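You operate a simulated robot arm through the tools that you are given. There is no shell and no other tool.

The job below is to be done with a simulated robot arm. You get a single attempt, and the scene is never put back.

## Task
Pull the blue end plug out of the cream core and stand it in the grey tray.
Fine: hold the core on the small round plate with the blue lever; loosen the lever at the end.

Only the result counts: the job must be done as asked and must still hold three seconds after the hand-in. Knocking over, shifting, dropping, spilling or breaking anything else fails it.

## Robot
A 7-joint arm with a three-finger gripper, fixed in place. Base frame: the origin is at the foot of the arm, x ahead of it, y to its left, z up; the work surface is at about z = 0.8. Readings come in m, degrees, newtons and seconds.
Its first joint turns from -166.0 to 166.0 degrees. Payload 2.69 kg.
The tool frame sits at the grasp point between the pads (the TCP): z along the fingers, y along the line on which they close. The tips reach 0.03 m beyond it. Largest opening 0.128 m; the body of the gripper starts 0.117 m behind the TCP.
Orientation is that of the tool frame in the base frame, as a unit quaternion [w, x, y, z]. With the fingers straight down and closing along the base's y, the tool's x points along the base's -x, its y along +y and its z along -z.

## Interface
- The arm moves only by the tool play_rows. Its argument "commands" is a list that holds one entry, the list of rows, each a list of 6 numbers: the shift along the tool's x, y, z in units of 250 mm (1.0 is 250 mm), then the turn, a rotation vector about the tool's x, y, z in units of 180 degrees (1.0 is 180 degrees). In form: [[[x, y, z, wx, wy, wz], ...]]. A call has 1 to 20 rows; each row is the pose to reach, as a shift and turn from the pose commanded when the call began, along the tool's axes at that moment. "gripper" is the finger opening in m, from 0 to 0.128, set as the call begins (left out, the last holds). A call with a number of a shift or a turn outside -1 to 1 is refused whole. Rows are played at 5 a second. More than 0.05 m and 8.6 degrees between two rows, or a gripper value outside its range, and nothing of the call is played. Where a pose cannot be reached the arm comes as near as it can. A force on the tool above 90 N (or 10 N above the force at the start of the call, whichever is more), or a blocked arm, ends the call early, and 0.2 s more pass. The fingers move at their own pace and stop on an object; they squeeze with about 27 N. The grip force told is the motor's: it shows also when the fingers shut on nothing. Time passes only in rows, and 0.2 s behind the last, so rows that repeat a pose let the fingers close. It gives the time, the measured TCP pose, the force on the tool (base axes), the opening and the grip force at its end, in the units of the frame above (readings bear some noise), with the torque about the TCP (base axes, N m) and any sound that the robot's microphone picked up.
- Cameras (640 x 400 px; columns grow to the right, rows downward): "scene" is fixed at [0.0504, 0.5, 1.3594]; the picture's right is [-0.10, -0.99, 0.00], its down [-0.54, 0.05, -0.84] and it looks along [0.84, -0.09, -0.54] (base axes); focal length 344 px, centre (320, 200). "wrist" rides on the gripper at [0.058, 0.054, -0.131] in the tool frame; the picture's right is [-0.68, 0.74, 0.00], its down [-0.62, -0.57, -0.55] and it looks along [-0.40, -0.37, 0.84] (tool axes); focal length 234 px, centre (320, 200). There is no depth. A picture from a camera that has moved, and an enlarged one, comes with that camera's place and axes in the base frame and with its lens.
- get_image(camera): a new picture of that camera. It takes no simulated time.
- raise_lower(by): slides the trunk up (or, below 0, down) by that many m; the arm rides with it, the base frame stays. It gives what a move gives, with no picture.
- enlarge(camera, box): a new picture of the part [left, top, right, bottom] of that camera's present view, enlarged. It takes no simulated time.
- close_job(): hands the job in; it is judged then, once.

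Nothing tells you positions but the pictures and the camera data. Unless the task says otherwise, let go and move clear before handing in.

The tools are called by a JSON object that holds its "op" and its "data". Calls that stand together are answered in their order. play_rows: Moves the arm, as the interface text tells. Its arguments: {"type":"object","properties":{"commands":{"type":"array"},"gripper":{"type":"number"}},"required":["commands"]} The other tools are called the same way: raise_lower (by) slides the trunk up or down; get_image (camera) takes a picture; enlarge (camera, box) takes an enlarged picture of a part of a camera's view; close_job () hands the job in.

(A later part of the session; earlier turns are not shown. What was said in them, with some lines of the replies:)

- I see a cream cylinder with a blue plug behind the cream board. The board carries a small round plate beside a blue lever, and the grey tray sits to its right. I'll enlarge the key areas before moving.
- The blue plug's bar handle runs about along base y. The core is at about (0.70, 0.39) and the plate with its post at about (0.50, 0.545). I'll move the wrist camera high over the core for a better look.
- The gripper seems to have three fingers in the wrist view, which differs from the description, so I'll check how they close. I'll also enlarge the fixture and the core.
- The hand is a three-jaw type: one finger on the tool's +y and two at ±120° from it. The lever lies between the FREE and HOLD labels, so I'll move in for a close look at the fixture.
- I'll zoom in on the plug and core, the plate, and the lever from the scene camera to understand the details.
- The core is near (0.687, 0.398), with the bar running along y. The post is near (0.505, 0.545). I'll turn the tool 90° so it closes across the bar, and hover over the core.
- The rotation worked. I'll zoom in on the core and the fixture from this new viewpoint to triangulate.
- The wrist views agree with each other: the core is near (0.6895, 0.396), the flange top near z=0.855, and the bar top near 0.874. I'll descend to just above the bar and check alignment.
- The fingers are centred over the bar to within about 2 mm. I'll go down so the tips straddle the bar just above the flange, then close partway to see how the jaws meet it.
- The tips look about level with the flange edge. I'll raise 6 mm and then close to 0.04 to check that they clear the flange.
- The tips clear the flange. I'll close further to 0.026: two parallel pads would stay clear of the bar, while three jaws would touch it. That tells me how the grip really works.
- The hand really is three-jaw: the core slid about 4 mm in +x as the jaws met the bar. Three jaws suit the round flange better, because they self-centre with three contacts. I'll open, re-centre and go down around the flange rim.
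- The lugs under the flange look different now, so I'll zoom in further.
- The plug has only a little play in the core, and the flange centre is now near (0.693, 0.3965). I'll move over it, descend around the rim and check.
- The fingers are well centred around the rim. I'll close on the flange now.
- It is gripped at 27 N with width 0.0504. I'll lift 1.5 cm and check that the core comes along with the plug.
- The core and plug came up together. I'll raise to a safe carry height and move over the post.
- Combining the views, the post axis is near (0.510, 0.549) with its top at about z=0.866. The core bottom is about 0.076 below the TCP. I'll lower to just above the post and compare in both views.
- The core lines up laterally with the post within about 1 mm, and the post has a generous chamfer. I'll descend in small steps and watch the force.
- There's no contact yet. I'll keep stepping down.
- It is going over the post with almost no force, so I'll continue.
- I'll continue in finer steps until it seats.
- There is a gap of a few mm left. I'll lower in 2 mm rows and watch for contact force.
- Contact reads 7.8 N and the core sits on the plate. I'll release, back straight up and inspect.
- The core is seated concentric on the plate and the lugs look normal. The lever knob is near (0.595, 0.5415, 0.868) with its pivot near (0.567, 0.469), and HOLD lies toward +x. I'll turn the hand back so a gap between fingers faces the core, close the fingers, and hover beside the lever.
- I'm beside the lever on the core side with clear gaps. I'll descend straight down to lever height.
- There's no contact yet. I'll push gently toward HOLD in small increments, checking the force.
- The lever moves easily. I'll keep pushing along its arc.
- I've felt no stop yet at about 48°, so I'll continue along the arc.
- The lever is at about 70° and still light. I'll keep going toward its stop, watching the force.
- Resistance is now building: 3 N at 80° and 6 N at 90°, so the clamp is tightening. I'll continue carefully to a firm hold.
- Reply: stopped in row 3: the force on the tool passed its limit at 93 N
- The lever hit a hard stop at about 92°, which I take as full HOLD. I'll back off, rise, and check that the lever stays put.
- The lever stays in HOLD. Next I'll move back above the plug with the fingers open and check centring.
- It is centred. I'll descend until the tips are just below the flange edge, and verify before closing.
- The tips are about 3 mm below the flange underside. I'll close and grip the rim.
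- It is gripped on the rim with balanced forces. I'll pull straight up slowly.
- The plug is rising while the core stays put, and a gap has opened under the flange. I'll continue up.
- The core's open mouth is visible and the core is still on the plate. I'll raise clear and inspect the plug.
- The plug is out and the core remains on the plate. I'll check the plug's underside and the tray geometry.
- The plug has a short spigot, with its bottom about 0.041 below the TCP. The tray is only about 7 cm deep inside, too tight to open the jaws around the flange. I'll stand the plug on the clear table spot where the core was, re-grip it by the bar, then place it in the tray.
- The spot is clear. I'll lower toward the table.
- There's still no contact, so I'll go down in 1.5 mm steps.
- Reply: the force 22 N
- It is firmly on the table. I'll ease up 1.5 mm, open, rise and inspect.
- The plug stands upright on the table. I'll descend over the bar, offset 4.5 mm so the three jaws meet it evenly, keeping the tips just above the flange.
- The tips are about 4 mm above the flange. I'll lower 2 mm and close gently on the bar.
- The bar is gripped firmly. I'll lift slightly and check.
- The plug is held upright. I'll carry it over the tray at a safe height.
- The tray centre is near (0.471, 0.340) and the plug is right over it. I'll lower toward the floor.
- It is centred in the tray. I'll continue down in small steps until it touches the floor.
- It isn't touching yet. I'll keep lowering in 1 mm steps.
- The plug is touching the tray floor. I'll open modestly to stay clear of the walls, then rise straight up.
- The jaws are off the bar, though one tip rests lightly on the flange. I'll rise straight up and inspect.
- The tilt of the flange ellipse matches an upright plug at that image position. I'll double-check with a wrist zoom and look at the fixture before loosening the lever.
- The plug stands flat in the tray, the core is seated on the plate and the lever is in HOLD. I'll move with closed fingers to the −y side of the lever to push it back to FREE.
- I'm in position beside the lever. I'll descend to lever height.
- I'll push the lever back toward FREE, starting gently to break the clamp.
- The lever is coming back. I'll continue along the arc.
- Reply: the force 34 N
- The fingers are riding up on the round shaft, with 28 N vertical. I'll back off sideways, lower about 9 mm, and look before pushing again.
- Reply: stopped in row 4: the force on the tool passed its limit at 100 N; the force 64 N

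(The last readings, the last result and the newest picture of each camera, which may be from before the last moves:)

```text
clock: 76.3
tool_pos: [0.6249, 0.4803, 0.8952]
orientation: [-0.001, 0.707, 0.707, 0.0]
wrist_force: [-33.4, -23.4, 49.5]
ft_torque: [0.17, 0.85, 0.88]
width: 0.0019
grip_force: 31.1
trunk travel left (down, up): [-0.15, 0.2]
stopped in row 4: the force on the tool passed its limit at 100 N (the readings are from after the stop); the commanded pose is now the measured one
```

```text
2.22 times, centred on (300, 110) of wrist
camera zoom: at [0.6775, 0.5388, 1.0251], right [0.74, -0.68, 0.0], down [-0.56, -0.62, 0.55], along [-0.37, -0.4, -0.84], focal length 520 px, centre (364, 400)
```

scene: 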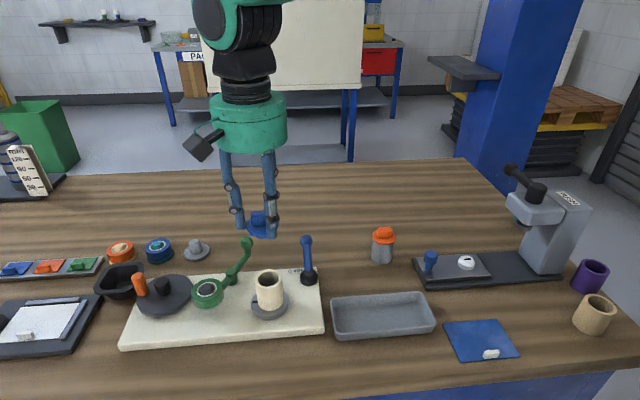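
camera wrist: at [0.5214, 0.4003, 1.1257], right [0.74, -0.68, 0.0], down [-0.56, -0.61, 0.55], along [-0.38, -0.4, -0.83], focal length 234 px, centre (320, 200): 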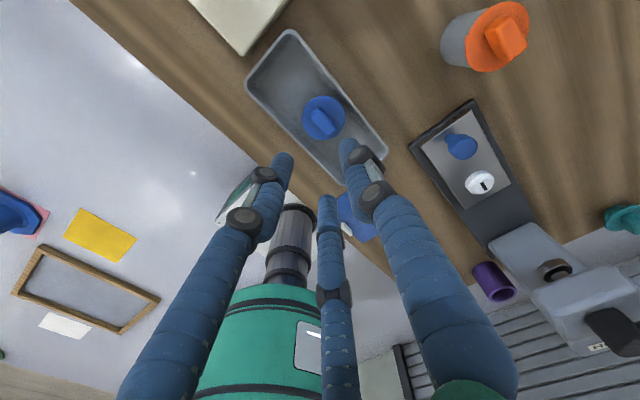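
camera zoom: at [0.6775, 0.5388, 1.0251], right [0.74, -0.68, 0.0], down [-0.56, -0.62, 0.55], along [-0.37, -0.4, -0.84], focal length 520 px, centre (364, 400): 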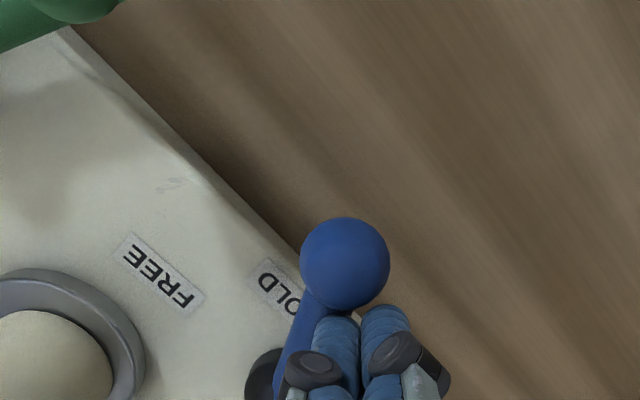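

The tips are still on top of the shaft. I'll rise clear first, then reposition.

{"op": "play_rows", "data": {"commands": [[[0, 0, -0.04, 0, 0, 0], [0, 0, -0.1, 0, 0, 0], [0, 0, -0.22, 0, 0, 0], [0, 0, -0.36, 0, 0, 0], [0, 0, -0.36, 0, 0, 0]]]}}

{"op": "enlarge", "data": {"camera": "scene", "box": [240, 220, 340, 320]}}

{"op": "enlarge", "data": {"camera": "wrist", "box": [180, 20, 420, 200]}}

{"op": "get_image", "data": {"camera": "scene"}}

```text
clock: 77.5
tool_pos: [0.6285, 0.4809, 0.9787]
orientation: [-0.001, 0.707, 0.707, -0.001]
wrist_force: [-0.6, -0.7, 0.6]
ft_torque: [0.0, -0.02, -0.04]
width: 0.0022
grip_force: 31.4
trunk travel left (down, up): [-0.15, 0.2]
```

```text
4.00 times, centred on (290, 270) of scene
camera zoom: at [0.0504, 0.5, 1.3594], right [-0.1, -0.99, 0.0], down [-0.54, 0.05, -0.84], along [0.84, -0.09, -0.54], focal length 1378 px, centre (440, -80)
```

zoom: 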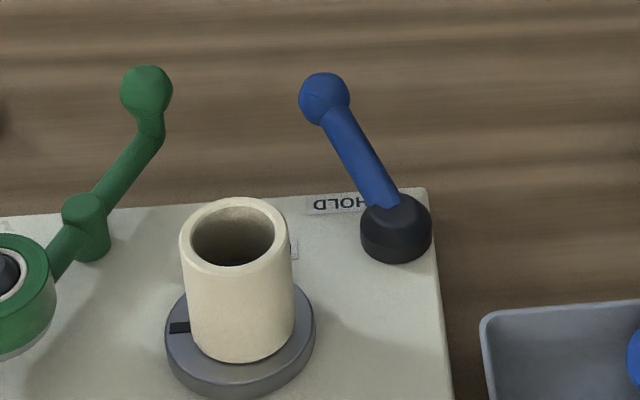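

```text
2.22 times, centred on (300, 110) of wrist
camera zoom: at [0.6814, 0.5406, 1.1102], right [0.74, -0.68, 0.0], down [-0.56, -0.62, 0.55], along [-0.37, -0.4, -0.84], focal length 520 px, centre (364, 400)
```

zoom: 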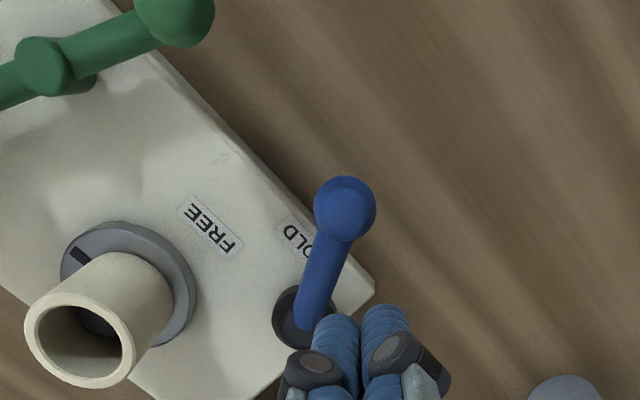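

```text
taken
```

scene: 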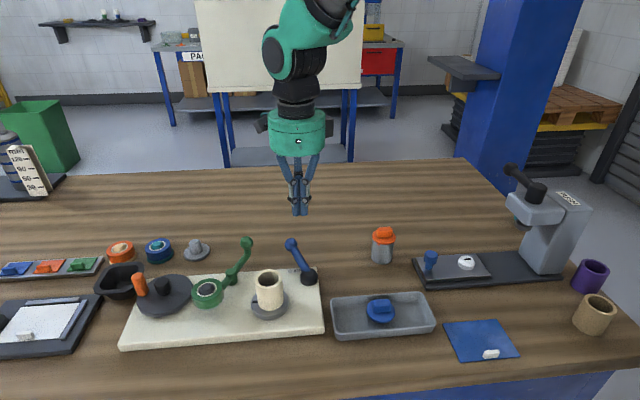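

The lever is now at about 60°, already loosened, and the board hasn't moved. I'll reposition further out and lower, so the fingers meet the shaft below its centre, and continue toward FREE.

{"op": "play_rows", "data": {"commands": [[[-0.045, -0.003, 0, 0, 0, 0], [-0.089, -0.006, 0, 0, 0, 0], [-0.089, -0.006, 0.13, 0, 0, 0], [-0.089, -0.006, 0.26, 0, 0, 0], [-0.089, -0.006, 0.36, 0, 0, 0], [-0.089, -0.006, 0.41, 0, 0, 0], [-0.089, -0.006, 0.41, 0, 0, 0]]]}}

{"op": "enlarge", "data": {"camera": "scene", "box": [260, 210, 350, 300]}}

{"op": "enlarge", "data": {"camera": "wrist", "box": [180, 20, 420, 200]}}

```text
clock: 79.2
tool_pos: [0.6271, 0.4608, 0.8762]
orientation: [-0.001, 0.706, 0.708, -0.001]
wrist_force: [-0.1, 0.3, -0.5]
ft_torque: [0.0, 0.01, 0.0]
width: 0.002
grip_force: 31.1
trunk travel left (down, up): [-0.15, 0.2]
```

```text
4.44 times, centred on (305, 255) of scene
camera zoom: at [0.0504, 0.5, 1.3594], right [-0.1, -0.99, 0.0], down [-0.54, 0.05, -0.84], along [0.84, -0.09, -0.54], focal length 1531 px, centre (387, -44)
```

zoom: 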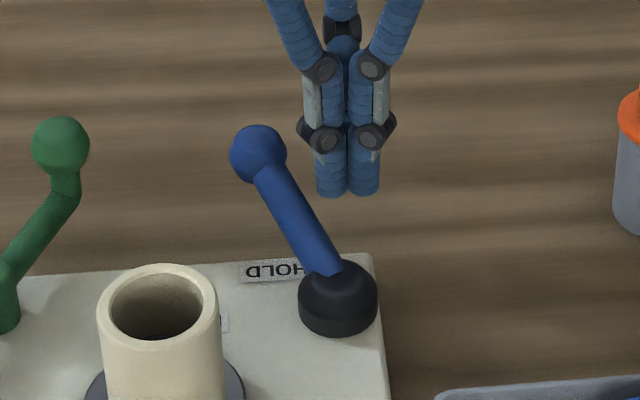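

```text
2.22 times, centred on (300, 110) of wrist
camera zoom: at [0.6802, 0.5197, 1.0075], right [0.74, -0.68, 0.0], down [-0.56, -0.62, 0.55], along [-0.37, -0.4, -0.84], focal length 520 px, centre (364, 400)
```

zoom: 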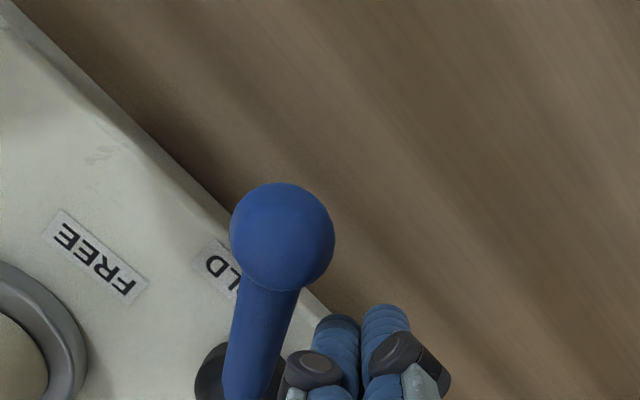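

I'm clear of the lever and at the right height. I'll push along the arc, turning the hand with the lever.

{"op": "play_rows", "data": {"commands": [[[0.028, -0.015, 0, 0, 0, 0], [0.056, -0.029, 0, 0, 0, 0], [0.0742, -0.0325, 0, 0, 0, -0.028], [0.0924, -0.0356, 0, 0, 0, -0.056], [0.11, -0.0418, 0, 0, 0, -0.083], [0.127, -0.048, 0, 0, 0, -0.111], [0.127, -0.048, 0, 0, 0, -0.111]]]}}

{"op": "enlarge", "data": {"camera": "scene", "box": [260, 210, 350, 300]}}

{"op": "enlarge", "data": {"camera": "wrist", "box": [180, 20, 420, 200]}}

```text
clock: 80.8
tool_pos: [0.6141, 0.4918, 0.8782]
orientation: [-0.001, 0.573, 0.819, -0.002]
wrist_force: [0.4, 0.8, -1.1]
ft_torque: [-0.01, 0.02, -0.01]
width: 0.0021
grip_force: 31.3
trunk travel left (down, up): [-0.15, 0.2]
```

```text
4.44 times, centred on (305, 255) of scene
camera zoom: at [0.0504, 0.5, 1.3594], right [-0.1, -0.99, 0.0], down [-0.54, 0.05, -0.84], along [0.84, -0.09, -0.54], focal length 1531 px, centre (387, -44)
```

zoom: 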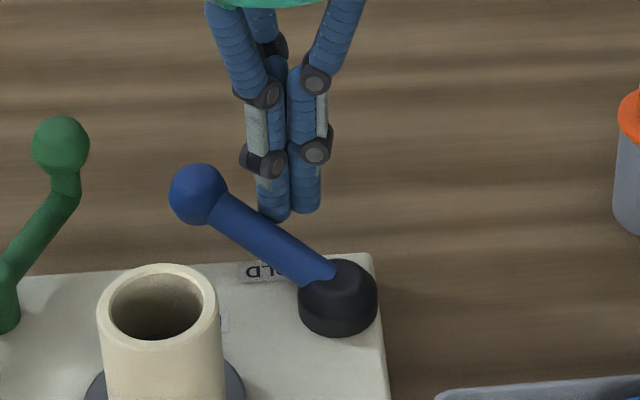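

```text
2.22 times, centred on (300, 110) of wrist
camera zoom: at [0.644, 0.5654, 1.0077], right [0.92, -0.38, 0.0], down [-0.32, -0.77, 0.55], along [-0.21, -0.51, -0.84], focal length 520 px, centre (364, 400)
```

zoom: 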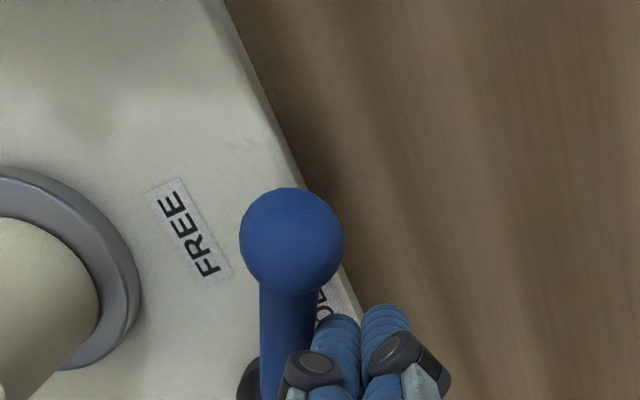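

It is working well, with the lever near 35°. I'll continue to its original angle of about 20°.

{"op": "play_rows", "data": {"commands": [[[0.018, -0.003, 0, 0, 0, -0.028], [0.036, -0.007, 0, 0, 0, -0.056], [0.054, -0.012, 0, 0, 0, -0.083], [0.071, -0.019, 0, 0, 0, -0.111], [0.071, -0.019, 0, 0, 0, -0.111]]]}}

{"op": "enlarge", "data": {"camera": "scene", "box": [240, 210, 350, 320]}}

{"op": "enlarge", "data": {"camera": "wrist", "box": [180, 20, 420, 200]}}

```text
clock: 82.0
tool_pos: [0.608, 0.5039, 0.8782]
orientation: [-0.001, 0.423, 0.906, 0.001]
wrist_force: [56.1, -42.9, -5.6]
ft_torque: [-1.16, -1.41, 0.33]
width: 0.0019
grip_force: 31.4
trunk travel left (down, up): [-0.15, 0.2]
```

```text
3.64 times, centred on (295, 265) of scene
camera zoom: at [0.0504, 0.5, 1.3594], right [-0.1, -0.99, 0.0], down [-0.54, 0.05, -0.84], along [0.84, -0.09, -0.54], focal length 1253 px, centre (411, -36)
```

zoom: 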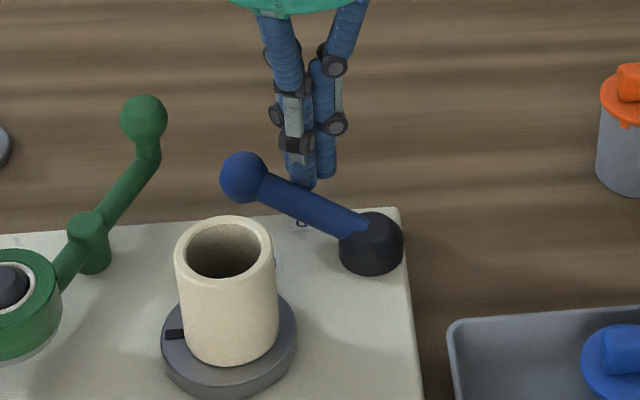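

```text
2.22 times, centred on (300, 110) of wrist
camera zoom: at [0.6114, 0.5833, 1.0082], right [1.0, -0.05, 0.0], down [-0.04, -0.84, 0.55], along [-0.03, -0.55, -0.84], focal length 520 px, centre (364, 400)
```

zoom: 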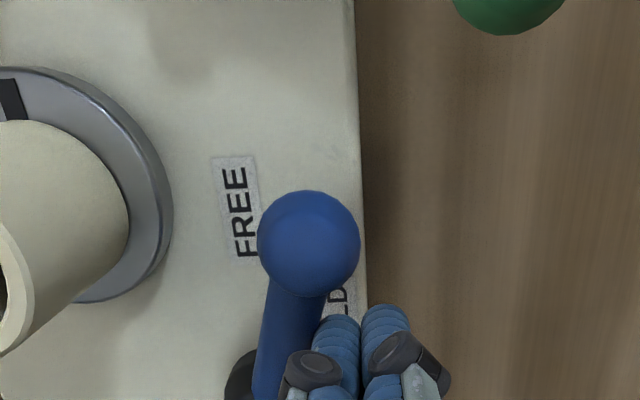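

The lever has reached its FREE stop at its original angle. I'll back off along the push direction, then rise and move clear.

{"op": "play_rows", "data": {"commands": [[[-0.026, 0.015, 0, 0, 0, 0], [-0.052, 0.03, 0, 0, 0, 0], [-0.065, 0.038, 0, 0, 0, 0], [-0.065, 0.038, -0.12, 0, 0, 0], [-0.065, 0.038, -0.28, 0, 0, 0], [-0.065, 0.038, -0.44, 0, 0, 0], [-0.065, 0.038, -0.6, 0, 0, 0], [-0.065, 0.038, -0.6, 0, 0, 0]]]}}

{"op": "get_image", "data": {"camera": "scene"}}

{"op": "enlarge", "data": {"camera": "scene", "box": [110, 220, 340, 360]}}

{"op": "enlarge", "data": {"camera": "scene", "box": [240, 220, 340, 320]}}

{"op": "enlarge", "data": {"camera": "scene", "box": [320, 270, 440, 350]}}

```text
clock: 83.8
tool_pos: [0.6214, 0.4998, 1.0274]
orientation: [-0.002, 0.424, 0.906, -0.001]
wrist_force: [-0.5, 0.6, 0.2]
ft_torque: [0.04, -0.04, 0.0]
width: 0.002
grip_force: 31.7
trunk travel left (down, up): [-0.15, 0.2]
```

```text
taken
```

scene: 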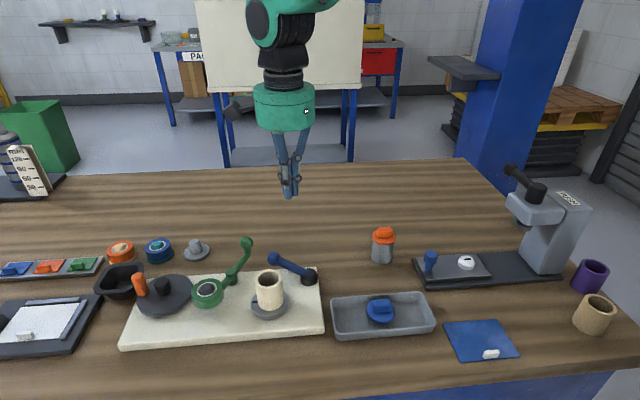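

```text
2.78 times, centred on (225, 290) of scene
camera zoom: at [0.0504, 0.5, 1.3594], right [-0.1, -0.99, 0.0], down [-0.54, 0.05, -0.84], along [0.84, -0.09, -0.54], focal length 959 px, centre (584, -50)
```

zoom: 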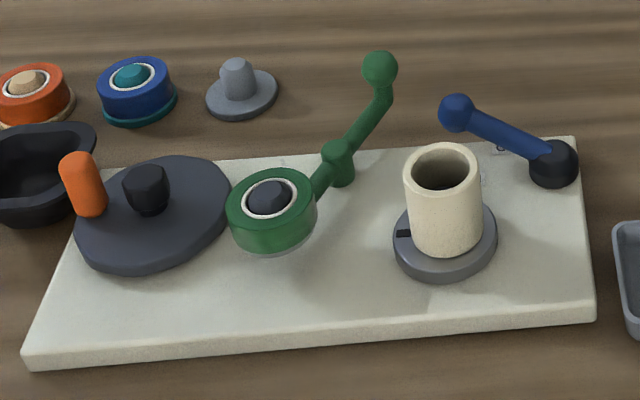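

```text
4.00 times, centred on (290, 270) of scene
camera zoom: at [0.0504, 0.5, 1.3594], right [-0.1, -0.99, 0.0], down [-0.54, 0.05, -0.84], along [0.84, -0.09, -0.54], focal length 1378 px, centre (440, -80)
```

zoom: 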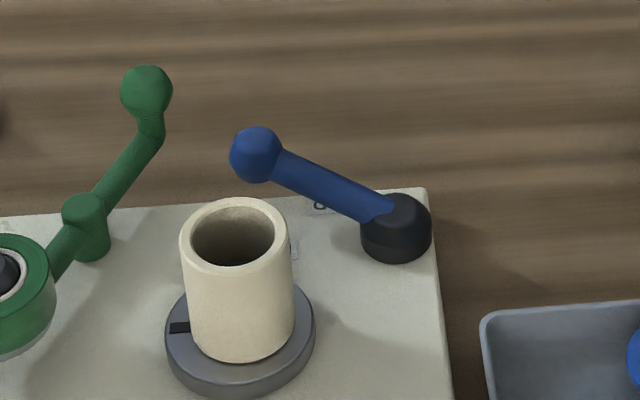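

```text
5.00 times, centred on (380, 310) of scene
camera zoom: at [0.0504, 0.5, 1.3594], right [-0.1, -0.99, 0.0], down [-0.54, 0.05, -0.84], along [0.84, -0.09, -0.54], focal length 1723 px, centre (20, -350)
```

zoom: 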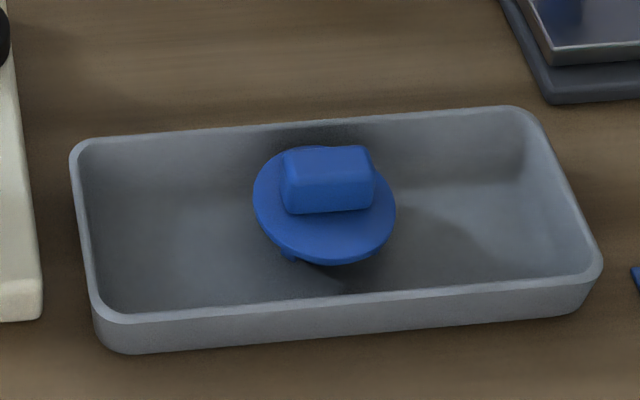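

Everything checks out:
- **Plug:** upright in the tray.
- **Core:** seated on the plate.
- **Lever:** back at its FREE position, matching its starting pixel position.
- **Board and tray:** unmoved in the pictures.
- **Arm:** clear of everything.

I'm handing in the job.

{"op": "close_job", "data": {}}

```text
The job is handed in.
```

The blue end plug is out of the core and standing upright in the grey tray, and the job is handed in. I have no verdict back yet.

- **Core:** I seated it on the small round plate and turned the blue lever to its HOLD stop. The plug then pulled straight up and the core stayed on the plate.
- **Plug:** The jaws could not open around the plug's flange inside the narrow tray. I stood it briefly on clear table, gripped it again by its bar, and set it down in the tray.
- **Lever:** It is back at its FREE stop, where it started. On the first try the fingers rode up on the shaft and the arm stopped itself at about 100 N. I backed off, came in lower, and it moved freely.
- **Everything else:** The board and tray are where they were in the first pictures, and the arm is clear.

The hand turned out to have three jaws, not the two fingers described. My first test close on the bar slid the core about 4 mm along the table before I switched to gripping the flange.
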